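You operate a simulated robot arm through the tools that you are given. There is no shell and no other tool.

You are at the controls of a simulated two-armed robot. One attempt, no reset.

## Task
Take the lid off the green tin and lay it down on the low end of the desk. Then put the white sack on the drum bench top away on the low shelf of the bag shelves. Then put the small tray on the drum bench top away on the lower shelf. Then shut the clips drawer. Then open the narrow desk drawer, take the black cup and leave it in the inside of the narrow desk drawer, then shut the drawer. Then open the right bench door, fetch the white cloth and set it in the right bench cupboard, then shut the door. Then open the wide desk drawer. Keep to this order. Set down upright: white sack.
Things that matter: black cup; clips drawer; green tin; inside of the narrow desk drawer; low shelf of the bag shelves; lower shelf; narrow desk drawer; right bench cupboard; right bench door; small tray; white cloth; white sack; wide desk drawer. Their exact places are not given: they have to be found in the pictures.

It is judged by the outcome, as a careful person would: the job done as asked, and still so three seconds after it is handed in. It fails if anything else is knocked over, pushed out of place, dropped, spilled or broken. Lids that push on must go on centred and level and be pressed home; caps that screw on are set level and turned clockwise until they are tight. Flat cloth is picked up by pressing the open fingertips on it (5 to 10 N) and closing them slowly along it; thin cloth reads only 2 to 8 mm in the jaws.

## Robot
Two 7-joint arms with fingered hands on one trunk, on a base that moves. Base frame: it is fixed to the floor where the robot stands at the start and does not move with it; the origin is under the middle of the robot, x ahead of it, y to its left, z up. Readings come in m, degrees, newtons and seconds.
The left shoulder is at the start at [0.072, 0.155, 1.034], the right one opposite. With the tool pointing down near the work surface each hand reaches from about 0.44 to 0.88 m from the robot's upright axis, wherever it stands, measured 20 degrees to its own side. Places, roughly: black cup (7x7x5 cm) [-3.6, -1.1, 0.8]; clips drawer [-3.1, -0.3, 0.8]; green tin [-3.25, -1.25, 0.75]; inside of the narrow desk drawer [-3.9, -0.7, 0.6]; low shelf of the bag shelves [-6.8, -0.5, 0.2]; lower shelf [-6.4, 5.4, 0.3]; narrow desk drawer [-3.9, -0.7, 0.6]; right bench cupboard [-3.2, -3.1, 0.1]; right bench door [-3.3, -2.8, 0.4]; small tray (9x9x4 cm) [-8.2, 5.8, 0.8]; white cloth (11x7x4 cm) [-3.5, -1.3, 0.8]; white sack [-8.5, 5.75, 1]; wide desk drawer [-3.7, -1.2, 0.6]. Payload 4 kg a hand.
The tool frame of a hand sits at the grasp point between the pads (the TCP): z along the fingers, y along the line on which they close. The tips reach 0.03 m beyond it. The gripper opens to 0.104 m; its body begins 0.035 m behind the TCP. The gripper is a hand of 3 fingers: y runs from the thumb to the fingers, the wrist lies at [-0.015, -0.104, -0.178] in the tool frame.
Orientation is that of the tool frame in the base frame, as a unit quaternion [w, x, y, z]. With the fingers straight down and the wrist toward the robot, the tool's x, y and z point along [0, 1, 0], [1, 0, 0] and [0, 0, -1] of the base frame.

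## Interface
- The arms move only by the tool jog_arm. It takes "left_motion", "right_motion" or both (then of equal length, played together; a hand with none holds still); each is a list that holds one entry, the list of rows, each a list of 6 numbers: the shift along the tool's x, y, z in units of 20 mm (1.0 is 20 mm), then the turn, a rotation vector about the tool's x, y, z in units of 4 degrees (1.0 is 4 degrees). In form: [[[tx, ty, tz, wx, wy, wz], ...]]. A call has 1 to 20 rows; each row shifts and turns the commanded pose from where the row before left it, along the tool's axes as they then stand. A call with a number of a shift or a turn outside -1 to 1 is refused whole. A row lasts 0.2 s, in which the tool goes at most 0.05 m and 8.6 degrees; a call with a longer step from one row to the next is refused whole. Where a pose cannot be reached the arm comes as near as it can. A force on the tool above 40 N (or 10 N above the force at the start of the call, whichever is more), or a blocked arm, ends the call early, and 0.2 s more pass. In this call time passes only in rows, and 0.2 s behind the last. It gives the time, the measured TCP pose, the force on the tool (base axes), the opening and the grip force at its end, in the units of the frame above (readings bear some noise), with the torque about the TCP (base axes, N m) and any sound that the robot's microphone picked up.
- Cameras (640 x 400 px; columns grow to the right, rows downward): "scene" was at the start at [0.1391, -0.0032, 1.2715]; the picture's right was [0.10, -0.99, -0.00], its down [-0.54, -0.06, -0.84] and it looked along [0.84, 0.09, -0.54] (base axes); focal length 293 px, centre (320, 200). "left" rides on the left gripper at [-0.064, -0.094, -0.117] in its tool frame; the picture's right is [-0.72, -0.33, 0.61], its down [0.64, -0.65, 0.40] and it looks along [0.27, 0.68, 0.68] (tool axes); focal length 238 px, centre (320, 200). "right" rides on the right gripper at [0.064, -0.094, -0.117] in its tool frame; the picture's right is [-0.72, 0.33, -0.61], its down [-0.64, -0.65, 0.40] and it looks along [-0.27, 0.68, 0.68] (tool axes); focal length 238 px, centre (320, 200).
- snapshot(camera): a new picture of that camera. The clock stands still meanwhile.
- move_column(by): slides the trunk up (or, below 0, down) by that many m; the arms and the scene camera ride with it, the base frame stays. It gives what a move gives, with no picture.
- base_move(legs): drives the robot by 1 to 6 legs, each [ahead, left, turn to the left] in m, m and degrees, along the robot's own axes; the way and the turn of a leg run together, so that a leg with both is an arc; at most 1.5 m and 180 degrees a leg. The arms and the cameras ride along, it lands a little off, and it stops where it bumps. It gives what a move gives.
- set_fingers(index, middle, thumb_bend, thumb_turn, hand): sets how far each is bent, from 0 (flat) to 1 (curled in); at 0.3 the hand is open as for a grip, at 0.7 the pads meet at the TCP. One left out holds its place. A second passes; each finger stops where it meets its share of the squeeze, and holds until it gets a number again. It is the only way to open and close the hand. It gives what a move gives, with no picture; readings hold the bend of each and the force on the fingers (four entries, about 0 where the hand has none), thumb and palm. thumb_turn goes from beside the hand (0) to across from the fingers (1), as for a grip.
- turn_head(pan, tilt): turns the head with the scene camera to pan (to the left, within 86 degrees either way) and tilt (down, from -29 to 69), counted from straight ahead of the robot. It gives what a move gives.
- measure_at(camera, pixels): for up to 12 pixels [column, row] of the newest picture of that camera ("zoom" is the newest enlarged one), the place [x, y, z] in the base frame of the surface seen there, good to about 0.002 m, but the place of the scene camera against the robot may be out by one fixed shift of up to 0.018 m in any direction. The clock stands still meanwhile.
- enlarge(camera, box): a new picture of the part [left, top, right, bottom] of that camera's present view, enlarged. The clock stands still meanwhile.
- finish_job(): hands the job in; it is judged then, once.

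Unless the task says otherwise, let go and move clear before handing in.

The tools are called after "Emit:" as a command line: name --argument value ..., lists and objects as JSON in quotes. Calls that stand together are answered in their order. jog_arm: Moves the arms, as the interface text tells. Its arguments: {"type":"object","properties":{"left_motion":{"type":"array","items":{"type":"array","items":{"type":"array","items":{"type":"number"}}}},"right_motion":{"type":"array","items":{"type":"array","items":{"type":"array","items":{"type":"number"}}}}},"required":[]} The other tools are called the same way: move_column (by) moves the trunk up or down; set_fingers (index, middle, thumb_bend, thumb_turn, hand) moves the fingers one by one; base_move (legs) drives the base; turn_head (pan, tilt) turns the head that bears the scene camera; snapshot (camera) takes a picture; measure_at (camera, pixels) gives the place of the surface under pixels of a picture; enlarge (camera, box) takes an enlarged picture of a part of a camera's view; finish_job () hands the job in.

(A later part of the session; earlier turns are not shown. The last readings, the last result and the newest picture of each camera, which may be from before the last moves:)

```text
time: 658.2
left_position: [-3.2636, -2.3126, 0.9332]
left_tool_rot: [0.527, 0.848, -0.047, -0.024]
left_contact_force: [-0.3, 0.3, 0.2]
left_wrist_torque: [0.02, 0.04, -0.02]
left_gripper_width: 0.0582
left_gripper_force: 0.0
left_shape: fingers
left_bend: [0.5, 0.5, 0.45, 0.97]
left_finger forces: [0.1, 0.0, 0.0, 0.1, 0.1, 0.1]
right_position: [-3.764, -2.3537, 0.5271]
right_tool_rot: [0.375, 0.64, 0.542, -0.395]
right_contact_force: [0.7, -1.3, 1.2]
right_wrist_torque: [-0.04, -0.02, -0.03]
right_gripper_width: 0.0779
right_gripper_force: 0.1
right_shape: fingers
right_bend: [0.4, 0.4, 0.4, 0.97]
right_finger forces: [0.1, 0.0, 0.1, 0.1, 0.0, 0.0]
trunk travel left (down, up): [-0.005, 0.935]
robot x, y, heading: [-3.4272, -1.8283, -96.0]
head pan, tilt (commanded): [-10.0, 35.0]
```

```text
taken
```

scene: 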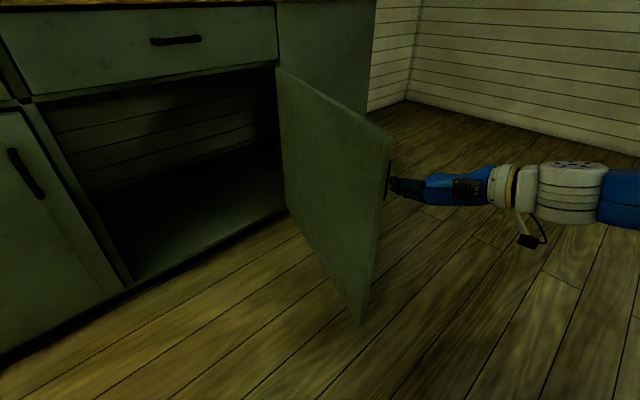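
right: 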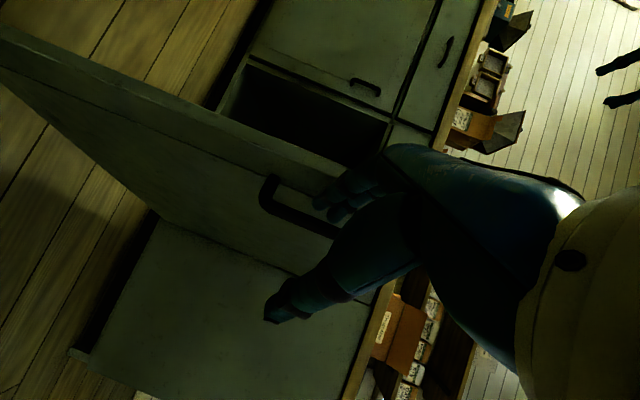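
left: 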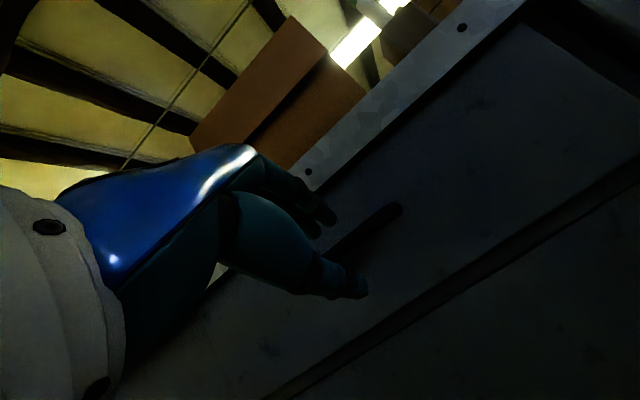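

Almost clear; I'll step back 5 cm more, then measure the cupboard interior.

Emit:
base_move --legs '[[-0.05, 0, 0]]'

Emit:
turn_head --pan 10 --tilt 35

Emit:
snapshot --camera "scene"

Emit:
measure_at --camera "scene" --pixels '[[250, 230], [300, 210], [220, 260], [340, 195], [260, 200], [200, 200], [300, 260], [380, 215], [220, 275], [350, 240], [280, 150], [300, 110]]'

```text
time: 659.2
left_position: [-3.2536, -2.277, 0.9339]
left_tool_rot: [0.526, 0.849, -0.05, -0.025]
left_contact_force: [0.6, -0.3, 0.1]
left_wrist_torque: [-0.01, 0.03, -0.06]
left_gripper_width: 0.0579
left_gripper_force: 0.1
left_shape: fingers
left_bend: [0.5, 0.5, 0.45, 0.97]
left_finger forces: [0.1, 0.0, 0.0, 0.0, 0.0, 0.0]
right_position: [-3.7552, -2.3146, 0.5316]
right_tool_rot: [0.373, 0.641, 0.541, -0.397]
right_contact_force: [0.8, -0.1, 0.0]
right_wrist_torque: [0.06, 0.01, 0.02]
right_gripper_width: 0.0779
right_gripper_force: 0.1
right_shape: fingers
right_bend: [0.4, 0.4, 0.4, 0.97]
right_finger forces: [0.1, 0.1, 0.0, 0.0, 0.0, 0.0]
trunk travel left (down, up): [-0.005, 0.935]
robot x, y, heading: [-3.4152, -1.792, -96.1]
head pan, tilt (commanded): [-10.0, 35.0]
```

```text
time: 660.0
left_position: [-3.2624, -2.2748, 0.9363]
left_tool_rot: [0.527, 0.848, -0.051, -0.019]
left_contact_force: [-0.1, 0.6, -0.7]
left_wrist_torque: [0.02, -0.02, -0.02]
left_gripper_width: 0.058
left_gripper_force: 0.1
left_shape: fingers
left_bend: [0.5, 0.5, 0.45, 0.98]
left_finger forces: [0.0, 0.1, 0.1, 0.1, 0.0, 0.1]
right_position: [-3.7615, -2.3149, 0.5297]
right_tool_rot: [0.377, 0.642, 0.539, -0.394]
right_contact_force: [-0.1, -0.1, 0.4]
right_wrist_torque: [-0.04, -0.02, 0.01]
right_gripper_width: 0.0777
right_gripper_force: 0.1
right_shape: fingers
right_bend: [0.4, 0.4, 0.4, 0.97]
right_finger forces: [0.1, 0.1, 0.1, 0.1, 0.0, 0.1]
trunk travel left (down, up): [-0.005, 0.935]
robot x, y, heading: [-3.4145, -1.7961, -95.6]
head pan, tilt (commanded): [10.0, 35.0]
```

```text
taken
```

scene: 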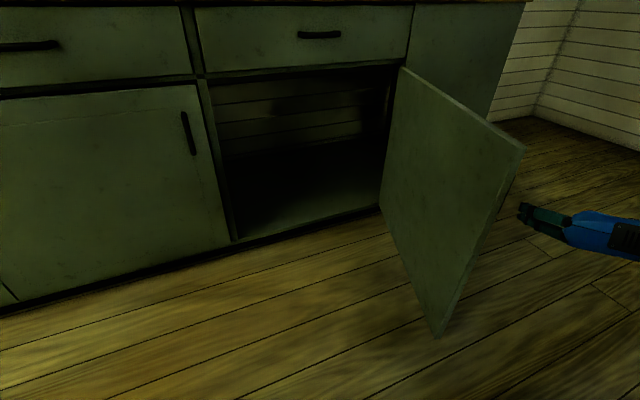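

```text
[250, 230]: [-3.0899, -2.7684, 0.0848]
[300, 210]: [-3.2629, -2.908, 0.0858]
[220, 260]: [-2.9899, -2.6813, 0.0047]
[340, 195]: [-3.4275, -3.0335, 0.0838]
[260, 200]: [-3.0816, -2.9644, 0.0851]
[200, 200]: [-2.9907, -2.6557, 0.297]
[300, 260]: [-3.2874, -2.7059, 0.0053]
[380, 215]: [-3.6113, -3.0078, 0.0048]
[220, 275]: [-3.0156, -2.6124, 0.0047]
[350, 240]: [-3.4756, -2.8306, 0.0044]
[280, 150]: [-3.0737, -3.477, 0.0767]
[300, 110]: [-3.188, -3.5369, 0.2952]
```

Cupboard floor is z≈0.08 and empty. I'll raise the trunk, step away from the desk, and return the right hand to fingers-down for fetching the cloth.

Emit:
move_column --by 0.4

Emit:
base_move --legs '[[0.16, 0.06, 0]]'

Emit:
jog_arm --right_motion '[[[0, 0, -0.3, 0.62, 0.62, 1.0], [0, 0, -0.3, 0.62, 0.62, 1.0], [0, 0, -0.3, 0.62, 0.62, 1.0], [0, 0, -0.3, 0.62, 0.62, 1.0], [0, 0, 0, 0.62, 0.62, 1.0], [0, 0, 0, 0.62, 0.62, 1.0], [0, 0, 0, 0.62, 0.62, 1.0], [0, 0, 0, 0.62, 0.62, 1.0], [0, 0, 0, 0.62, 0.62, 1.0], [0, 0, 0, 0.62, 0.62, 1.0], [0, 0, 0, 0.62, 0.62, 1.0], [0, 0, 0, 0.62, 0.62, 1.0], [0, 0, 0, 0.62, 0.62, 1.0], [0, 0, 0, 0.62, 0.62, 1.0], [0, 0, 0, 0.62, 0.62, 1.0], [0, 0, 0, 0.62, 0.62, 1.0], [0, 0, 0, 0.62, 0.62, 1.0], [0, 0, 0, 0.62, 0.62, 1.0], [0, 0, 0, 0.62, 0.62, 1.0], [0, 0, 0, 0.62, 0.62, 0.8]]]'

Emit:
snapshot --camera "scene"

```text
time: 663.8
left_position: [-3.2631, -2.275, 1.3358]
left_tool_rot: [0.527, 0.848, -0.051, -0.018]
left_contact_force: [0.5, -0.5, 0.0]
left_wrist_torque: [0.0, 0.0, 0.0]
left_gripper_width: 0.0583
left_gripper_force: 0.0
left_shape: fingers
left_bend: [0.5, 0.5, 0.45, 0.98]
left_finger forces: [0.0, 0.0, 0.1, 0.0, 0.1, 0.0]
right_position: [-3.7603, -2.3151, 0.9294]
right_tool_rot: [0.377, 0.643, 0.539, -0.393]
right_contact_force: [-0.2, 0.3, 0.0]
right_wrist_torque: [-0.03, 0.03, 0.02]
right_gripper_width: 0.078
right_gripper_force: 0.1
right_shape: fingers
right_bend: [0.4, 0.4, 0.4, 0.97]
right_finger forces: [0.0, 0.1, 0.0, 0.0, 0.1, 0.1]
trunk travel left (down, up): [-0.405, 0.535]
robot x, y, heading: [-3.4119, -1.7935, -95.9]
head pan, tilt (commanded): [10.0, 35.0]
```

```text
time: 665.3
left_position: [-3.2178, -2.4387, 1.3349]
left_tool_rot: [0.527, 0.848, -0.05, -0.019]
left_contact_force: [-0.1, 1.1, 0.2]
left_wrist_torque: [0.03, 0.02, -0.06]
left_gripper_width: 0.0582
left_gripper_force: 0.0
left_shape: fingers
left_bend: [0.5, 0.5, 0.45, 0.98]
left_finger forces: [0.0, 0.0, 0.0, 0.1, 0.0, 0.0]
right_position: [-3.7143, -2.4802, 0.9287]
right_tool_rot: [0.377, 0.642, 0.539, -0.395]
right_contact_force: [0.3, 0.7, -0.5]
right_wrist_torque: [0.0, 0.02, 0.0]
right_gripper_width: 0.0779
right_gripper_force: 0.0
right_shape: fingers
right_bend: [0.4, 0.4, 0.4, 0.97]
right_finger forces: [0.0, 0.0, 0.0, 0.1, 0.1, 0.0]
trunk travel left (down, up): [-0.405, 0.535]
robot x, y, heading: [-3.3703, -1.9545, -95.9]
head pan, tilt (commanded): [10.0, 35.0]
```

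```text
time: 669.5
left_position: [-3.2195, -2.4403, 1.335]
left_tool_rot: [0.527, 0.848, -0.05, -0.017]
left_contact_force: [-0.3, 0.6, -0.9]
left_wrist_torque: [0.02, -0.01, -0.02]
left_gripper_width: 0.0581
left_gripper_force: 0.1
left_shape: fingers
left_bend: [0.5, 0.5, 0.45, 0.98]
left_finger forces: [0.0, 0.0, 0.0, 0.1, 0.1, 0.1]
right_position: [-3.7086, -2.4643, 0.9338]
right_tool_rot: [0.022, 0.997, -0.064, 0.031]
right_contact_force: [0.9, -0.2, 0.6]
right_wrist_torque: [0.01, 0.01, -0.02]
right_gripper_width: 0.0782
right_gripper_force: 0.0
right_shape: fingers
right_bend: [0.4, 0.4, 0.4, 0.98]
right_finger forces: [0.0, 0.0, 0.1, 0.1, 0.1, 0.0]
right hand out of reach, approached as far as the arm can: row 2, 3
trunk travel left (down, up): [-0.405, 0.535]
robot x, y, heading: [-3.3728, -1.9598, -95.9]
head pan, tilt (commanded): [10.0, 35.0]
```

```text
taken
```

scene: 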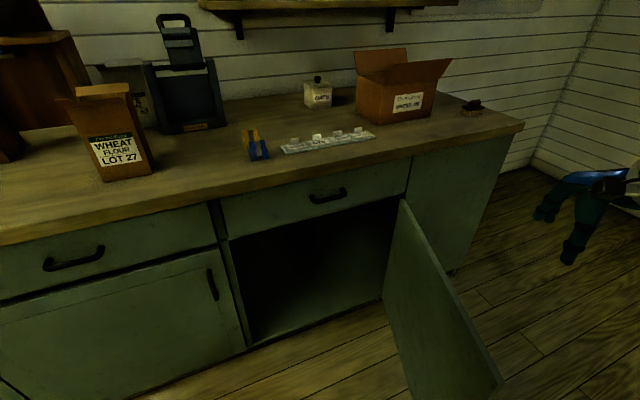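

Right hand is fingers-down again and the door stays open. I'll raise a bit and turn to face the desk end for the cloth.

Emit:
move_column --by 0.12

Emit:
base_move --legs '[[0, 0, -147.5]]'

Emit:
turn_head --pan 0 --tilt 45

Emit:
snapshot --camera "scene"

Emit:
snapshot --camera "right"

```text
time: 671.0
left_position: [-3.2195, -2.4402, 1.4554]
left_tool_rot: [0.527, 0.848, -0.05, -0.017]
left_contact_force: [-0.3, -0.7, -0.7]
left_wrist_torque: [0.0, 0.02, 0.01]
left_gripper_width: 0.0582
left_gripper_force: 0.1
left_shape: fingers
left_bend: [0.5, 0.5, 0.45, 0.98]
left_finger forces: [0.1, 0.0, 0.1, 0.0, 0.0, 0.0]
right_position: [-3.7103, -2.4646, 1.0534]
right_tool_rot: [0.022, 0.997, -0.062, 0.03]
right_contact_force: [-0.1, 0.4, 1.1]
right_wrist_torque: [-0.02, 0.03, -0.01]
right_gripper_width: 0.078
right_gripper_force: 0.1
right_shape: fingers
right_bend: [0.4, 0.4, 0.4, 0.98]
right_finger forces: [0.0, 0.0, 0.0, 0.0, 0.1, 0.1]
trunk travel left (down, up): [-0.525, 0.415]
robot x, y, heading: [-3.3692, -1.9581, -95.6]
head pan, tilt (commanded): [10.0, 35.0]
```

```text
time: 677.4
left_position: [-3.7626, -1.6414, 1.4552]
left_tool_rot: [-0.135, -0.198, 0.827, 0.509]
left_contact_force: [-0.6, -0.5, -0.6]
left_wrist_torque: [0.01, -0.01, 0.0]
left_gripper_width: 0.058
left_gripper_force: 0.1
left_shape: fingers
left_bend: [0.5, 0.5, 0.45, 0.98]
left_finger forces: [0.0, 0.1, 0.1, 0.0, 0.1, 0.1]
right_position: [-3.3695, -1.35, 1.0526]
right_tool_rot: [-0.036, -0.229, 0.973, 0.013]
right_contact_force: [-0.3, 0.6, 0.1]
right_wrist_torque: [0.0, 0.01, 0.0]
right_gripper_width: 0.0781
right_gripper_force: 0.0
right_shape: fingers
right_bend: [0.4, 0.4, 0.4, 0.98]
right_finger forces: [0.0, 0.0, 0.0, 0.0, 0.1, 0.0]
trunk travel left (down, up): [-0.525, 0.415]
robot x, y, heading: [-3.3697, -1.9592, 117.7]
head pan, tilt (commanded): [10.0, 35.0]
```

```text
time: 678.1
left_position: [-3.7621, -1.6426, 1.4556]
left_tool_rot: [-0.136, -0.198, 0.826, 0.509]
left_contact_force: [0.1, -0.7, -0.3]
left_wrist_torque: [-0.01, 0.0, 0.02]
left_gripper_width: 0.0583
left_gripper_force: 0.0
left_shape: fingers
left_bend: [0.5, 0.5, 0.45, 0.98]
left_finger forces: [0.0, 0.0, 0.0, 0.0, 0.1, 0.0]
right_position: [-3.3698, -1.3509, 1.0531]
right_tool_rot: [-0.035, -0.229, 0.973, 0.013]
right_contact_force: [0.0, -0.3, -0.3]
right_wrist_torque: [0.0, -0.02, 0.03]
right_gripper_width: 0.078
right_gripper_force: 0.1
right_shape: fingers
right_bend: [0.4, 0.4, 0.4, 0.98]
right_finger forces: [0.0, 0.0, 0.1, 0.0, 0.0, 0.0]
trunk travel left (down, up): [-0.525, 0.415]
robot x, y, heading: [-3.3722, -1.9601, 117.5]
head pan, tilt (commanded): [0.0, 45.0]
```

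```text
taken
```

scene: 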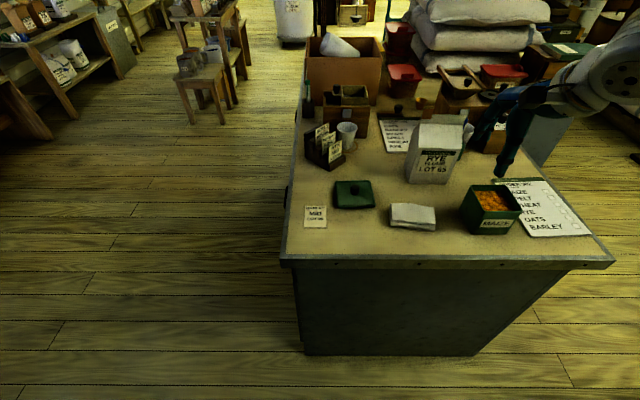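

```text
taken
```

right: 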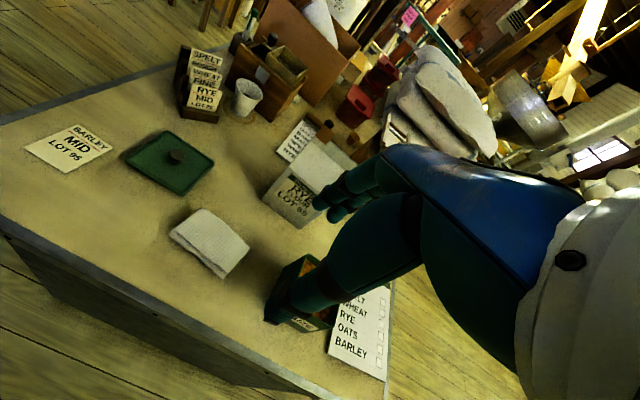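

The desk end is as left. I'll measure the cloth's corners with the right camera.

Emit:
enlarge --camera "right" --box '[150, 190, 270, 290]'

Emit:
measure_at --camera "right" --pixels '[[171, 233], [202, 210], [247, 243], [220, 277], [210, 240], [190, 255], [230, 260], [185, 220], [225, 225], [172, 240]]'

```text
4.00 times, centred on (210, 240) of right
```

zoom: 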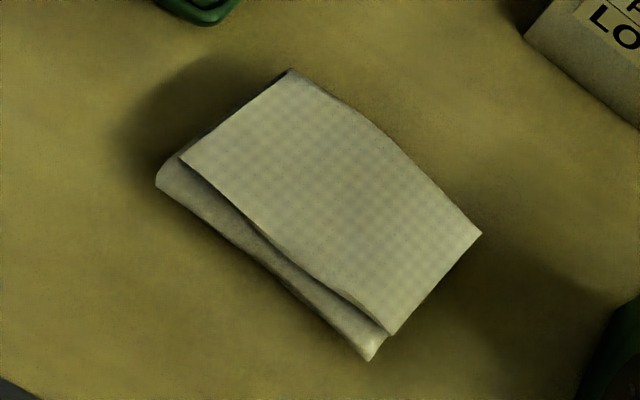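

```text
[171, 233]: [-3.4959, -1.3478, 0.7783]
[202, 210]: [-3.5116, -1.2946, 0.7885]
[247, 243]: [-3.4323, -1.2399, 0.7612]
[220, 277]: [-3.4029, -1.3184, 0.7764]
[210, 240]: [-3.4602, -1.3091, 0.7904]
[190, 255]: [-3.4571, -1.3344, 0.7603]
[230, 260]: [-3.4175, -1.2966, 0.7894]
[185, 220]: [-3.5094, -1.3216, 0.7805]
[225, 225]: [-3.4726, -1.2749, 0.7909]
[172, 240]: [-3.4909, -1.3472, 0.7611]
```

Cloth centre ≈ (-3.457,-1.3065), long side ~17°, top z 0.79. I'll level the hand, yaw it ~7° to match, open to ~9.5 cm and move above it.

Emit:
set_fingers --hand "right" --index 0.32 --middle 0.32 --thumb_bend 0.32

Emit:
jog_arm --right_motion '[[[0, 0, 0, 0.59, -0.89, 0], [0, 0, 0, 0, 0, 0.9], [0, 0, 0, 0, 0, 0.9], [0.85, 0.88, 0, 0, 0, 0], [0.85, 0.88, 0, 0, 0, 0], [0.85, 0.88, 0, 0, 0, 0], [0.85, 0.88, 0, 0, 0, 0], [0, 0, 1, 0, 0, 0], [0, 0, 1, 0, 0, 0], [0, 0, 1, 0, 0, 0], [0, 0, 1, 0, 0, 0], [0, 0, 1, 0, 0, 0], [0, 0, 1, 0, 0, 0], [0, 0, 1, 0, 0, 0]]]'

Emit:
snapshot --camera "right"

Emit:
snapshot --camera "scene"

```text
time: 679.1
left_position: [-3.7632, -1.6425, 1.4548]
left_tool_rot: [-0.135, -0.197, 0.826, 0.51]
left_contact_force: [0.8, 0.1, 0.4]
left_wrist_torque: [0.03, -0.01, -0.01]
left_gripper_width: 0.0581
left_gripper_force: 0.2
left_shape: fingers
left_bend: [0.5, 0.5, 0.45, 0.98]
left_finger forces: [0.0, 0.1, 0.0, 0.0, 0.0, 0.1]
right_position: [-3.3682, -1.3519, 1.0539]
right_tool_rot: [-0.035, -0.229, 0.973, 0.013]
right_contact_force: [-0.2, 0.7, 0.1]
right_wrist_torque: [0.02, 0.0, 0.0]
right_gripper_width: 0.0976
right_gripper_force: 0.0
right_shape: fingers
right_bend: [0.32, 0.32, 0.32, 0.98]
right_finger forces: [0.0, 0.0, 0.0, 0.1, 0.0, 0.0]
trunk travel left (down, up): [-0.525, 0.415]
robot x, y, heading: [-3.3732, -1.9578, 117.8]
head pan, tilt (commanded): [0.0, 45.0]
```

```text
time: 682.1
left_position: [-3.7628, -1.6429, 1.4554]
left_tool_rot: [-0.135, -0.198, 0.826, 0.51]
left_contact_force: [-0.3, -0.3, 0.1]
left_wrist_torque: [0.03, 0.02, 0.01]
left_gripper_width: 0.0581
left_gripper_force: 0.1
left_shape: fingers
left_bend: [0.5, 0.5, 0.45, 0.98]
left_finger forces: [0.0, 0.0, 0.0, 0.0, 0.0, 0.0]
right_position: [-3.4581, -1.3063, 0.9131]
right_tool_rot: [-0.001, -0.166, 0.986, 0.0]
right_contact_force: [0.3, -0.5, -0.1]
right_wrist_torque: [0.0, 0.01, -0.01]
right_gripper_width: 0.0977
right_gripper_force: 0.1
right_shape: fingers
right_bend: [0.32, 0.32, 0.32, 0.98]
right_finger forces: [0.0, 0.1, 0.1, 0.1, 0.1, 0.0]
trunk travel left (down, up): [-0.525, 0.415]
robot x, y, heading: [-3.3688, -1.9605, 117.7]
head pan, tilt (commanded): [0.0, 45.0]
```

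```text
taken
```

right: 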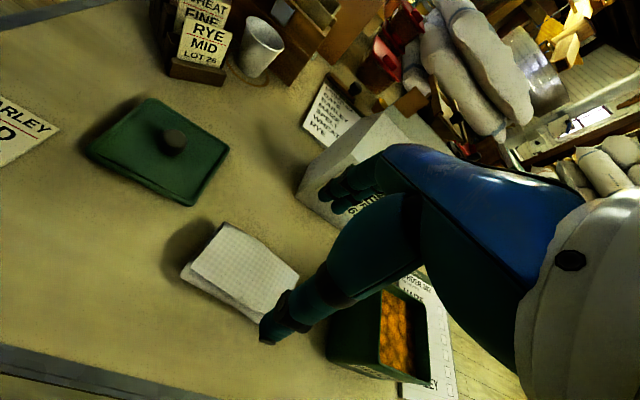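

```text
taken
```

scene: 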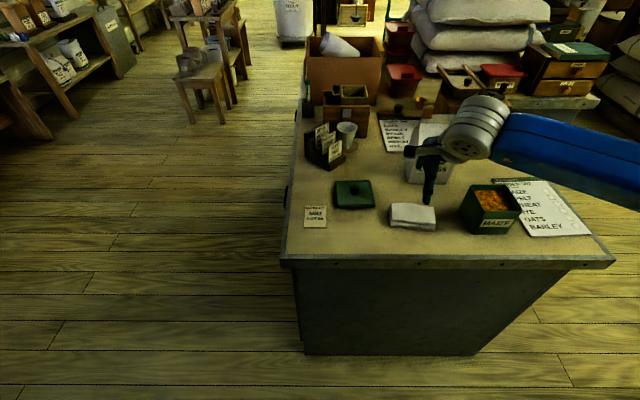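

Nearly centred; I'll re-measure the cloth's top edges from here to refine.

Emit:
measure_at --camera "right" --pixels '[[190, 268], [225, 228], [295, 278], [255, 312], [240, 270], [210, 247], [262, 252], [222, 295]]'

Emit:
enlarge --camera "right" --box '[160, 200, 340, 350]'

```text
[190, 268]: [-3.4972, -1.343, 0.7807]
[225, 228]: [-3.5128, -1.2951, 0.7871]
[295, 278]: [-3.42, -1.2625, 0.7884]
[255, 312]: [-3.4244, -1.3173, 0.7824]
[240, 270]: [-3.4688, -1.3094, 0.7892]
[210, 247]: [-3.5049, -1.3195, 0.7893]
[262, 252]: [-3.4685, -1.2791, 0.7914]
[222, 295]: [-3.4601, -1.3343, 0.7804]
```

```text
2.67 times, centred on (250, 275) of right
```

zoom: 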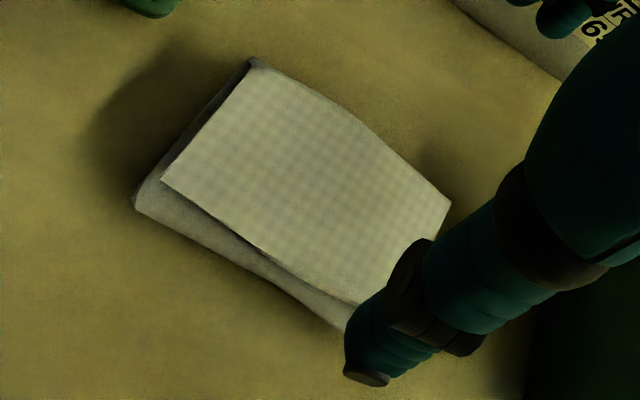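

The TCP is centred on the cloth (5 cm deep, 10 cm long). I'll narrow the opening and descend beside it.

Emit:
set_fingers --hand "right" --index 0.38 --middle 0.38 --thumb_bend 0.38

Emit:
jog_arm --right_motion '[[[0, 0, 1, 0, 0, 0], [0, 0, 1, 0, 0, 0], [0, 0, 1, 0, 0, 0], [0, 0, 1, 0, 0, 0], [0, 0, 1, 0, 0, 0], [0, 0, 0.8, 0, 0, 0]]]'

Emit:
snapshot --camera "right"

Emit:
enlarge --camera "scene" --box '[360, 150, 500, 260]'

```text
time: 683.1
left_position: [-3.7624, -1.6424, 1.4566]
left_tool_rot: [-0.134, -0.196, 0.827, 0.51]
left_contact_force: [0.4, 0.3, 1.1]
left_wrist_torque: [0.02, 0.01, -0.04]
left_gripper_width: 0.0582
left_gripper_force: 0.0
left_shape: fingers
left_bend: [0.5, 0.5, 0.45, 0.98]
left_finger forces: [0.0, 0.0, 0.1, 0.1, 0.0, 0.1]
right_position: [-3.4589, -1.307, 0.9141]
right_tool_rot: [-0.002, -0.169, 0.986, 0.0]
right_contact_force: [0.2, -0.2, -0.2]
right_wrist_torque: [0.01, 0.02, 0.04]
right_gripper_width: 0.0839
right_gripper_force: 0.2
right_shape: fingers
right_bend: [0.38, 0.38, 0.38, 0.98]
right_finger forces: [0.0, 0.0, 0.0, 0.0, 0.1, 0.0]
trunk travel left (down, up): [-0.525, 0.415]
robot x, y, heading: [-3.374, -1.9591, 118.0]
head pan, tilt (commanded): [0.0, 45.0]
```

```text
time: 684.5
left_position: [-3.7633, -1.6423, 1.4546]
left_tool_rot: [-0.135, -0.197, 0.827, 0.509]
left_contact_force: [0.3, 0.6, 1.1]
left_wrist_torque: [0.02, -0.01, -0.02]
left_gripper_width: 0.058
left_gripper_force: 0.1
left_shape: fingers
left_bend: [0.5, 0.5, 0.45, 0.98]
left_finger forces: [0.0, 0.0, 0.0, 0.1, 0.1, 0.1]
right_position: [-3.457, -1.3052, 0.7975]
right_tool_rot: [0.0, -0.167, 0.986, 0.001]
right_contact_force: [0.5, -0.5, 0.0]
right_wrist_torque: [0.02, 0.03, 0.0]
right_gripper_width: 0.0837
right_gripper_force: 0.0
right_shape: fingers
right_bend: [0.38, 0.38, 0.38, 0.98]
right_finger forces: [0.0, 0.0, 0.0, 0.0, 0.0, 0.0]
trunk travel left (down, up): [-0.525, 0.415]
robot x, y, heading: [-3.3705, -1.9618, 117.8]
head pan, tilt (commanded): [0.0, 45.0]
```

```text
taken
```

right: 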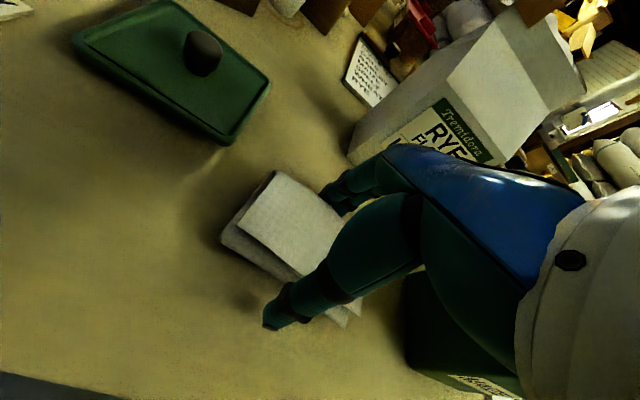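

```text
3.64 times, centred on (430, 205) of scene
```

zoom: 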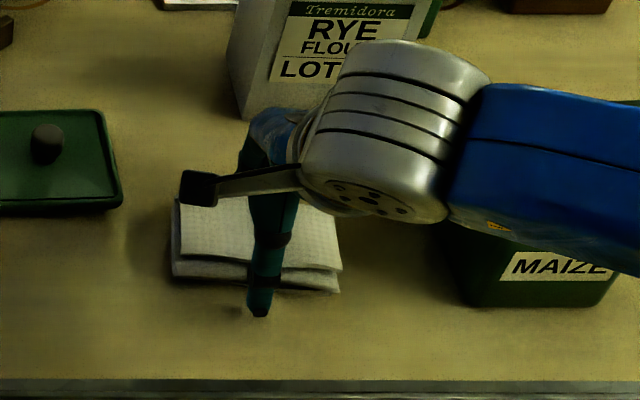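

The thumb is in front and the fingers behind the cloth. I'll close slowly.

Emit:
jog_arm --right_motion '[[[0, 0, 0.15, 0, 0, 0]]]'

Emit:
set_fingers --hand "right" --index 0.5 --middle 0.5 --thumb_bend 0.5

Emit:
set_fingers --hand "right" --index 0.6 --middle 0.6 --thumb_bend 0.6

Emit:
enlarge --camera "right" --box '[200, 150, 400, 350]'

```text
time: 685.0
left_position: [-3.7627, -1.6427, 1.4555]
left_tool_rot: [-0.135, -0.197, 0.827, 0.509]
left_contact_force: [0.4, -0.6, -0.3]
left_wrist_torque: [-0.02, 0.0, 0.01]
left_gripper_width: 0.0582
left_gripper_force: 0.0
left_shape: fingers
left_bend: [0.5, 0.5, 0.45, 0.98]
left_finger forces: [0.0, 0.0, 0.0, 0.1, 0.0, 0.0]
right_position: [-3.458, -1.3061, 0.7946]
right_tool_rot: [-0.001, -0.168, 0.986, 0.001]
right_contact_force: [-0.8, 0.7, 0.3]
right_wrist_torque: [0.0, 0.0, 0.0]
right_gripper_width: 0.0837
right_gripper_force: 0.1
right_shape: fingers
right_bend: [0.38, 0.38, 0.38, 0.98]
right_finger forces: [0.0, 0.0, 0.1, 0.1, 0.0, 0.1]
trunk travel left (down, up): [-0.525, 0.415]
robot x, y, heading: [-3.3701, -1.959, 117.9]
head pan, tilt (commanded): [0.0, 45.0]
```

```text
time: 686.0
left_position: [-3.7638, -1.6437, 1.455]
left_tool_rot: [-0.134, -0.197, 0.827, 0.51]
left_contact_force: [0.0, -0.7, -0.5]
left_wrist_torque: [0.01, 0.01, 0.0]
left_gripper_width: 0.058
left_gripper_force: 0.0
left_shape: fingers
left_bend: [0.5, 0.5, 0.45, 0.98]
left_finger forces: [0.0, 0.1, 0.0, 0.1, 0.1, 0.0]
right_position: [-3.4578, -1.3053, 0.7951]
right_tool_rot: [-0.001, -0.167, 0.986, 0.001]
right_contact_force: [-2.3, 1.4, 2.9]
right_wrist_torque: [0.15, 0.0, -0.01]
right_gripper_width: 0.0679
right_gripper_force: 9.6
right_shape: fingers
right_bend: [0.45, 0.47, 0.44, 0.97]
right_finger forces: [6.0, 4.7, 0.0, 0.1, 8.6, 0.0]
trunk travel left (down, up): [-0.525, 0.415]
robot x, y, heading: [-3.368, -1.9589, 117.9]
head pan, tilt (commanded): [0.0, 45.0]
```

```text
time: 687.0
left_position: [-3.7623, -1.6444, 1.4551]
left_tool_rot: [-0.135, -0.196, 0.826, 0.511]
left_contact_force: [0.2, 0.0, 0.6]
left_wrist_torque: [-0.04, -0.01, 0.01]
left_gripper_width: 0.0581
left_gripper_force: 0.1
left_shape: fingers
left_bend: [0.5, 0.5, 0.45, 0.98]
left_finger forces: [0.0, 0.0, 0.1, 0.1, 0.0, 0.0]
right_position: [-3.4589, -1.3048, 0.7956]
right_tool_rot: [-0.001, -0.168, 0.986, 0.001]
right_contact_force: [-0.5, 1.7, 6.2]
right_wrist_torque: [0.35, 0.06, 0.04]
right_gripper_width: 0.0651
right_gripper_force: 24.1
right_shape: fingers
right_bend: [0.46, 0.5, 0.47, 0.96]
right_finger forces: [14.0, 13.2, 0.0, 0.0, 20.8, 0.0]
trunk travel left (down, up): [-0.525, 0.415]
robot x, y, heading: [-3.3724, -1.9588, 117.9]
head pan, tilt (commanded): [0.0, 45.0]
```

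```text
2.00 times, centred on (300, 250) of right
```

zoom: 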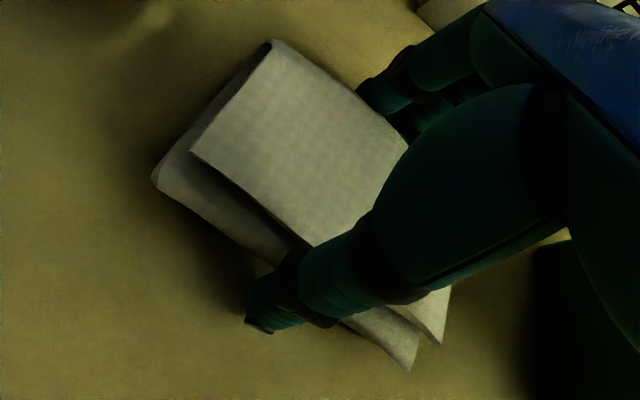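

The folded cloth is held firmly (6.5 cm, 24 N). I'll lift it.

Emit:
jog_arm --right_motion '[[[0, 0, -0.3, 0, 0, 0], [0, 0, -0.5, 0, 0, 0], [0, 0, -0.7, 0, 0, 0], [0, 0, -1, 0, 0, 0], [0, 0, -1, 0, 0, 0], [0, 0, -1, 0, 0, 0], [0, 0, -1, 0, 0, 0], [0, 0, -1, 0, 0, 0], [0, 0, -1, 0, 0, 0], [0, 0, -1, 0, 0, 0], [0, 0, -1, 0, 0, 0], [0, 0, -1, 0, 0, 0]]]'

Emit:
snapshot --camera "right"

Emit:
snapshot --camera "scene"

```text
time: 689.5
left_position: [-3.7633, -1.6431, 1.4568]
left_tool_rot: [-0.135, -0.197, 0.826, 0.51]
left_contact_force: [-0.6, 0.2, -0.4]
left_wrist_torque: [-0.01, 0.03, -0.01]
left_gripper_width: 0.0583
left_gripper_force: 0.2
left_shape: fingers
left_bend: [0.5, 0.5, 0.45, 0.98]
left_finger forces: [0.0, 0.0, 0.0, 0.0, 0.0, 0.0]
right_position: [-3.4566, -1.3075, 1.0053]
right_tool_rot: [0.0, -0.166, 0.986, 0.001]
right_contact_force: [0.2, -0.9, 0.0]
right_wrist_torque: [0.01, 0.01, 0.01]
right_gripper_width: 0.0653
right_gripper_force: 21.4
right_shape: fingers
right_bend: [0.46, 0.5, 0.47, 0.96]
right_finger forces: [12.9, 8.2, 0.1, 0.0, 21.2, 0.1]
trunk travel left (down, up): [-0.525, 0.415]
robot x, y, heading: [-3.3696, -1.9608, 118.0]
head pan, tilt (commanded): [0.0, 45.0]
```

```text
taken
```

right: 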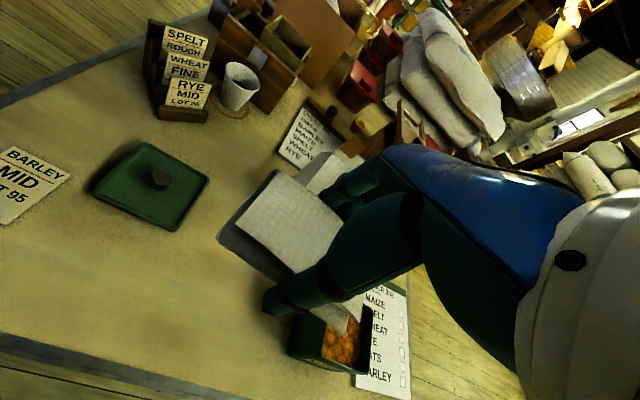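

```text
taken
```

scene: 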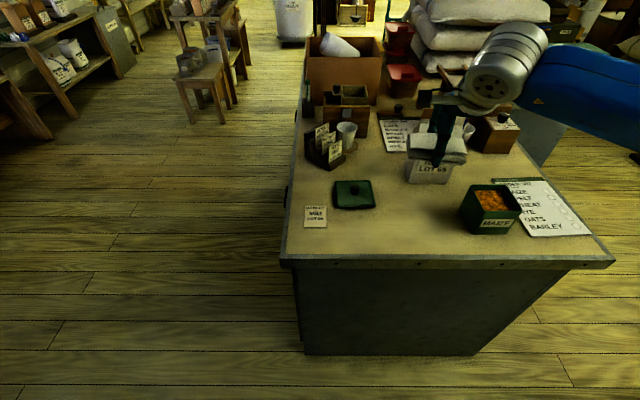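

The cloth is lifted. I'll turn around toward the open cupboard.

Emit:
base_move --legs '[[0, 0, 178]]'

Emit:
base_move --legs '[[0.03, -0.09, 0.5]]'

Emit:
turn_head --pan -10 --tilt 40

Emit:
snapshot --camera "scene"

```text
time: 697.2
left_position: [-2.9976, -2.296, 1.4563]
left_tool_rot: [0.513, 0.832, 0.173, 0.12]
left_contact_force: [-0.2, -0.1, -0.1]
left_wrist_torque: [-0.03, 0.01, 0.01]
left_gripper_width: 0.0582
left_gripper_force: 0.1
left_shape: fingers
left_bend: [0.5, 0.5, 0.45, 0.98]
left_finger forces: [0.0, 0.0, 0.0, 0.0, 0.0, 0.0]
right_position: [-3.3228, -2.6145, 1.0048]
right_tool_rot: [0.001, 0.99, 0.14, 0.002]
right_contact_force: [0.2, 0.1, -0.1]
right_wrist_torque: [0.0, -0.01, 0.02]
right_gripper_width: 0.0637
right_gripper_force: 19.5
right_shape: fingers
right_bend: [0.47, 0.51, 0.48, 0.96]
right_finger forces: [11.3, 7.7, 0.0, 0.0, 19.0, 0.1]
trunk travel left (down, up): [-0.525, 0.415]
robot x, y, heading: [-3.3705, -1.9598, -65.3]
head pan, tilt (commanded): [0.0, 45.0]
```

```text
time: 698.3
left_position: [-3.0308, -2.3405, 1.4508]
left_tool_rot: [0.516, 0.829, 0.184, 0.111]
left_contact_force: [0.7, 0.6, 0.2]
left_wrist_torque: [-0.02, 0.03, -0.11]
left_gripper_width: 0.058
left_gripper_force: 0.0
left_shape: fingers
left_bend: [0.5, 0.5, 0.45, 0.98]
left_finger forces: [0.0, 0.0, 0.0, 0.1, 0.0, 0.1]
right_position: [-3.3612, -2.6666, 1.0131]
right_tool_rot: [0.005, 0.989, 0.146, -0.011]
right_contact_force: [1.5, 0.1, -0.5]
right_wrist_torque: [-0.02, 0.11, -0.02]
right_gripper_width: 0.0639
right_gripper_force: 19.2
right_shape: fingers
right_bend: [0.47, 0.51, 0.48, 0.96]
right_finger forces: [11.2, 7.8, 0.0, 0.0, 19.1, 0.0]
trunk travel left (down, up): [-0.525, 0.415]
robot x, y, heading: [-3.4421, -2.0248, -65.0]
head pan, tilt (commanded): [0.0, 45.0]
```

```text
time: 699.0
left_position: [-3.041, -2.3461, 1.4523]
left_tool_rot: [0.515, 0.83, 0.183, 0.115]
left_contact_force: [0.1, 0.3, -0.3]
left_wrist_torque: [-0.02, 0.02, -0.04]
left_gripper_width: 0.0582
left_gripper_force: 0.1
left_shape: fingers
left_bend: [0.5, 0.5, 0.45, 0.98]
left_finger forces: [0.0, 0.0, 0.0, 0.0, 0.0, 0.0]
right_position: [-3.3676, -2.6698, 1.0096]
right_tool_rot: [0.004, 0.989, 0.147, -0.006]
right_contact_force: [1.8, 0.6, -0.6]
right_wrist_torque: [0.0, 0.06, 0.01]
right_gripper_width: 0.0639
right_gripper_force: 19.2
right_shape: fingers
right_bend: [0.47, 0.51, 0.48, 0.96]
right_finger forces: [11.3, 8.0, 0.0, 0.1, 19.1, 0.1]
trunk travel left (down, up): [-0.525, 0.415]
robot x, y, heading: [-3.4367, -2.0242, -64.7]
head pan, tilt (commanded): [-10.0, 40.0]
```

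```text
taken
```

scene: 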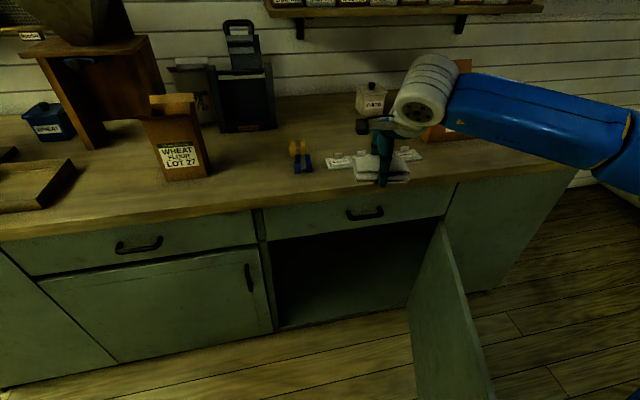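

Robot is in place; the cloth hangs ~9 cm in front of the bench edge. I'll retract 6 cm for safety and lower the trunk fully.

Emit:
jog_arm --right_motion '[[[0, -0.8, 0, 0, 0, 0], [0, -0.8, 0, 0, 0, 0], [0, -0.8, 0, 0, 0, 0], [0, -0.8, 0, 0, 0, 0]]]'

Emit:
move_column --by -0.4

Emit:
move_column --by -0.12

Emit:
snapshot --camera "scene"

```text
time: 700.0
left_position: [-3.062, -2.353, 1.4565]
left_tool_rot: [0.514, 0.831, 0.178, 0.122]
left_contact_force: [0.0, 0.1, 0.6]
left_wrist_torque: [-0.02, 0.02, 0.0]
left_gripper_width: 0.0579
left_gripper_force: 0.1
left_shape: fingers
left_bend: [0.5, 0.5, 0.45, 0.98]
left_finger forces: [0.0, 0.0, 0.0, 0.0, 0.1, 0.0]
right_position: [-3.4015, -2.6125, 1.0078]
right_tool_rot: [0.002, 0.989, 0.146, 0.001]
right_contact_force: [-0.1, 0.1, -0.8]
right_wrist_torque: [0.01, 0.01, -0.04]
right_gripper_width: 0.0636
right_gripper_force: 18.7
right_shape: fingers
right_bend: [0.47, 0.51, 0.48, 0.96]
right_finger forces: [11.2, 7.9, 0.0, 0.1, 19.1, 0.1]
trunk travel left (down, up): [-0.525, 0.415]
robot x, y, heading: [-3.4412, -2.0211, -64.8]
head pan, tilt (commanded): [-10.0, 40.0]
```

```text
time: 703.9
left_position: [-3.0632, -2.3555, 1.0564]
left_tool_rot: [0.513, 0.831, 0.179, 0.122]
left_contact_force: [0.2, 0.8, -0.3]
left_wrist_torque: [0.0, -0.01, -0.02]
left_gripper_width: 0.0582
left_gripper_force: 0.0
left_shape: fingers
left_bend: [0.5, 0.5, 0.45, 0.98]
left_finger forces: [0.0, 0.0, 0.1, 0.0, 0.0, 0.0]
right_position: [-3.4031, -2.6137, 0.6071]
right_tool_rot: [0.001, 0.989, 0.145, 0.002]
right_contact_force: [0.4, 0.6, -1.0]
right_wrist_torque: [-0.04, -0.03, 0.01]
right_gripper_width: 0.0639
right_gripper_force: 19.1
right_shape: fingers
right_bend: [0.47, 0.51, 0.48, 0.96]
right_finger forces: [11.4, 7.8, 0.0, 0.0, 19.1, 0.0]
trunk travel left (down, up): [-0.125, 0.815]
robot x, y, heading: [-3.4414, -2.0233, -64.8]
head pan, tilt (commanded): [-10.0, 40.0]
```

```text
time: 705.4
left_position: [-3.0525, -2.3371, 0.9378]
left_tool_rot: [0.52, 0.826, 0.183, 0.115]
left_contact_force: [0.3, -0.1, -0.7]
left_wrist_torque: [-0.01, 0.03, -0.04]
left_gripper_width: 0.0582
left_gripper_force: 0.0
left_shape: fingers
left_bend: [0.5, 0.5, 0.45, 0.98]
left_finger forces: [0.0, 0.0, 0.1, 0.0, 0.1, 0.0]
right_position: [-3.3936, -2.608, 0.5109]
right_tool_rot: [0.022, 0.989, 0.146, 0.001]
right_contact_force: [1.0, 0.3, -0.5]
right_wrist_torque: [0.04, 0.06, -0.04]
right_gripper_width: 0.0639
right_gripper_force: 19.2
right_shape: fingers
right_bend: [0.47, 0.51, 0.48, 0.96]
right_finger forces: [11.5, 8.0, 0.1, 0.1, 19.5, 0.1]
trunk travel left (down, up): [-0.005, 0.935]
robot x, y, heading: [-3.4391, -2.0198, -64.7]
head pan, tilt (commanded): [-10.0, 40.0]
```

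```text
taken
```

scene: 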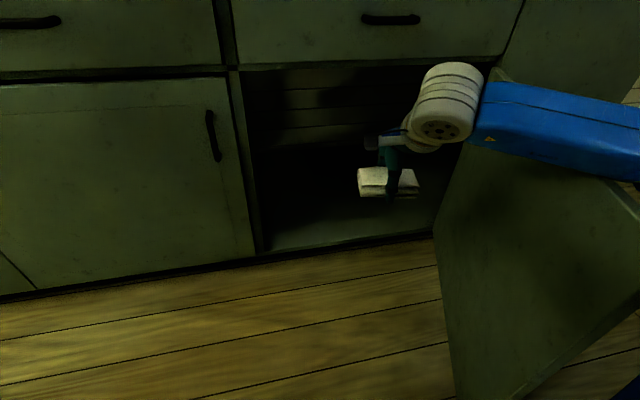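

My right forearm came to rest on the top of the open door (hand reads 0.511 instead of 0.487). I'll raise up, shift the robot left so the arm clears the door, and try again.

Emit:
move_column --by 0.15

Emit:
snapshot --camera "scene"

Emit:
base_move --legs '[[0, 0.17, 0]]'

Emit:
turn_head --pan -30 --tilt 40

Emit:
snapshot --camera "scene"

```text
time: 707.1
left_position: [-3.0636, -2.3563, 1.0848]
left_tool_rot: [0.514, 0.83, 0.178, 0.123]
left_contact_force: [0.2, 0.1, 0.6]
left_wrist_torque: [-0.01, -0.02, -0.04]
left_gripper_width: 0.0583
left_gripper_force: 0.0
left_shape: fingers
left_bend: [0.5, 0.5, 0.45, 0.98]
left_finger forces: [0.0, 0.0, 0.0, 0.0, 0.0, 0.0]
right_position: [-3.4021, -2.6141, 0.6365]
right_tool_rot: [0.001, 0.989, 0.146, 0.002]
right_contact_force: [-0.4, -0.1, 0.0]
right_wrist_torque: [0.0, 0.02, 0.0]
right_gripper_width: 0.0639
right_gripper_force: 19.6
right_shape: fingers
right_bend: [0.47, 0.51, 0.48, 0.96]
right_finger forces: [11.5, 7.9, 0.1, 0.0, 19.5, 0.0]
trunk travel left (down, up): [-0.155, 0.785]
robot x, y, heading: [-3.4402, -2.023, -64.6]
head pan, tilt (commanded): [-10.0, 40.0]
```

```text
taken
```

scene: 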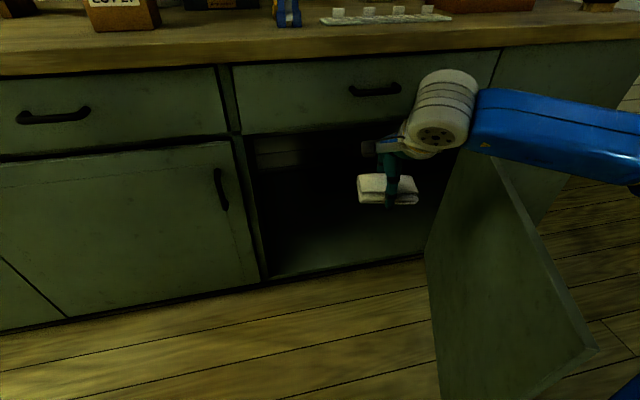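

```text
time: 708.6
left_position: [-2.9159, -2.2856, 1.0864]
left_tool_rot: [0.512, 0.831, 0.177, 0.124]
left_contact_force: [0.4, -0.4, -0.5]
left_wrist_torque: [0.0, -0.02, 0.03]
left_gripper_width: 0.0582
left_gripper_force: 0.0
left_shape: fingers
left_bend: [0.5, 0.5, 0.45, 0.98]
left_finger forces: [0.0, 0.0, 0.1, 0.0, 0.0, 0.0]
right_position: [-3.2537, -2.5434, 0.6353]
right_tool_rot: [0.001, 0.99, 0.144, 0.004]
right_contact_force: [-0.4, -0.4, -0.9]
right_wrist_torque: [0.0, -0.01, -0.01]
right_gripper_width: 0.0636
right_gripper_force: 20.2
right_shape: fingers
right_bend: [0.47, 0.51, 0.48, 0.96]
right_finger forces: [11.5, 8.0, 0.0, 0.0, 19.5, 0.0]
trunk travel left (down, up): [-0.155, 0.785]
robot x, y, heading: [-3.2889, -1.9486, -64.6]
head pan, tilt (commanded): [-10.0, 40.0]
```

```text
time: 709.4
left_position: [-2.9096, -2.2829, 1.0849]
left_tool_rot: [0.514, 0.831, 0.177, 0.121]
left_contact_force: [1.0, 0.4, -0.5]
left_wrist_torque: [0.01, 0.01, -0.01]
left_gripper_width: 0.0582
left_gripper_force: 0.0
left_shape: fingers
left_bend: [0.5, 0.5, 0.45, 0.98]
left_finger forces: [0.0, 0.0, 0.0, 0.1, 0.0, 0.1]
right_position: [-3.2498, -2.5419, 0.6372]
right_tool_rot: [0.003, 0.989, 0.145, 0.002]
right_contact_force: [0.2, 0.2, -1.1]
right_wrist_torque: [-0.02, -0.01, 0.01]
right_gripper_width: 0.0637
right_gripper_force: 19.9
right_shape: fingers
right_bend: [0.47, 0.51, 0.48, 0.96]
right_finger forces: [11.5, 8.0, 0.1, 0.0, 19.6, 0.0]
trunk travel left (down, up): [-0.155, 0.785]
robot x, y, heading: [-3.2827, -1.9563, -64.6]
head pan, tilt (commanded): [-30.0, 40.0]
```

```text
taken
```

scene: 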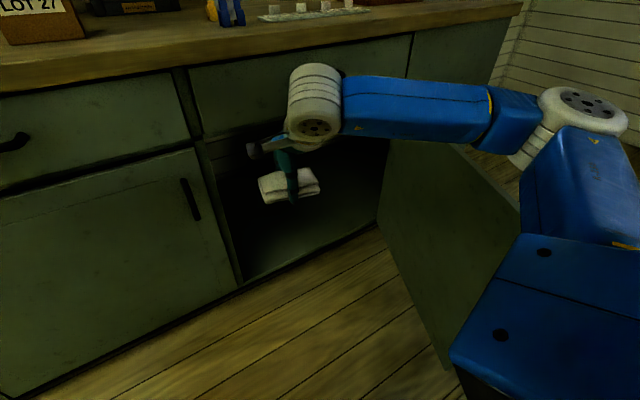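

I'll measure the elbow/forearm against the door's free corner before lowering again.

Emit:
measure_at --camera "scene" --pixels '[[580, 105], [560, 140], [500, 110], [440, 95], [400, 95], [470, 150], [515, 205], [440, 150], [390, 150], [450, 350], [520, 160], [600, 160]]'

```text
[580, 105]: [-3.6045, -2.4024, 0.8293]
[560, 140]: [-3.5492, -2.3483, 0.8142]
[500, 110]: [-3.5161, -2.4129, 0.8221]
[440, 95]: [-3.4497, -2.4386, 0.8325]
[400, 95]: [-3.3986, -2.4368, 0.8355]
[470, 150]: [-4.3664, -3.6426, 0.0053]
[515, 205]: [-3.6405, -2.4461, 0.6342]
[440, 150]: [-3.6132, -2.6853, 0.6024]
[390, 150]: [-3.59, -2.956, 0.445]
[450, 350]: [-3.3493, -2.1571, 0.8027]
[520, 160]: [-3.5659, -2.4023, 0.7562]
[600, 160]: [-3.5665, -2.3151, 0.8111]
```

The door has swung back to ~67° and my elbow is right above its corner. I'll go left, lower fully, and then use the outside of the arm to push the door wider from the inside as I move right.

Emit:
base_move --legs '[[0, 0.2, -1]]'

Emit:
move_column --by -0.15

Emit:
snapshot --camera "scene"

```text
time: 711.0
left_position: [-2.742, -2.2121, 1.0873]
left_tool_rot: [0.515, 0.833, 0.166, 0.117]
left_contact_force: [0.1, -0.2, 0.5]
left_wrist_torque: [0.03, -0.02, -0.01]
left_gripper_width: 0.0581
left_gripper_force: 0.1
left_shape: fingers
left_bend: [0.5, 0.5, 0.45, 0.98]
left_finger forces: [0.0, 0.0, 0.1, 0.1, 0.0, 0.0]
right_position: [-3.0862, -2.4622, 0.6362]
right_tool_rot: [0.001, 0.991, 0.134, 0.003]
right_contact_force: [0.3, -0.5, -0.7]
right_wrist_torque: [0.02, -0.02, 0.04]
right_gripper_width: 0.0638
right_gripper_force: 19.4
right_shape: fingers
right_bend: [0.47, 0.51, 0.48, 0.96]
right_finger forces: [11.4, 8.0, 0.1, 0.1, 19.5, 0.0]
trunk travel left (down, up): [-0.155, 0.785]
robot x, y, heading: [-3.1064, -1.8704, -66.0]
head pan, tilt (commanded): [-30.0, 40.0]
```

```text
time: 712.7
left_position: [-2.7388, -2.2081, 0.9368]
left_tool_rot: [0.516, 0.832, 0.168, 0.115]
left_contact_force: [0.9, -0.5, -0.5]
left_wrist_torque: [0.01, 0.01, 0.01]
left_gripper_width: 0.0582
left_gripper_force: 0.1
left_shape: fingers
left_bend: [0.5, 0.5, 0.45, 0.98]
left_finger forces: [0.1, 0.1, 0.0, 0.0, 0.0, 0.0]
right_position: [-3.0844, -2.46, 0.4876]
right_tool_rot: [0.001, 0.991, 0.133, 0.001]
right_contact_force: [-0.7, -0.6, 0.0]
right_wrist_torque: [0.03, -0.02, -0.01]
right_gripper_width: 0.0637
right_gripper_force: 19.2
right_shape: fingers
right_bend: [0.47, 0.51, 0.48, 0.96]
right_finger forces: [11.5, 7.9, 0.1, 0.0, 19.6, 0.0]
trunk travel left (down, up): [-0.005, 0.935]
robot x, y, heading: [-3.1033, -1.8664, -66.2]
head pan, tilt (commanded): [-30.0, 40.0]
```

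```text
taken
```

scene: 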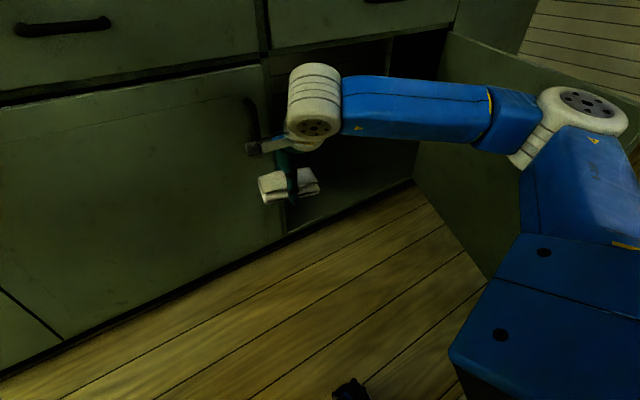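

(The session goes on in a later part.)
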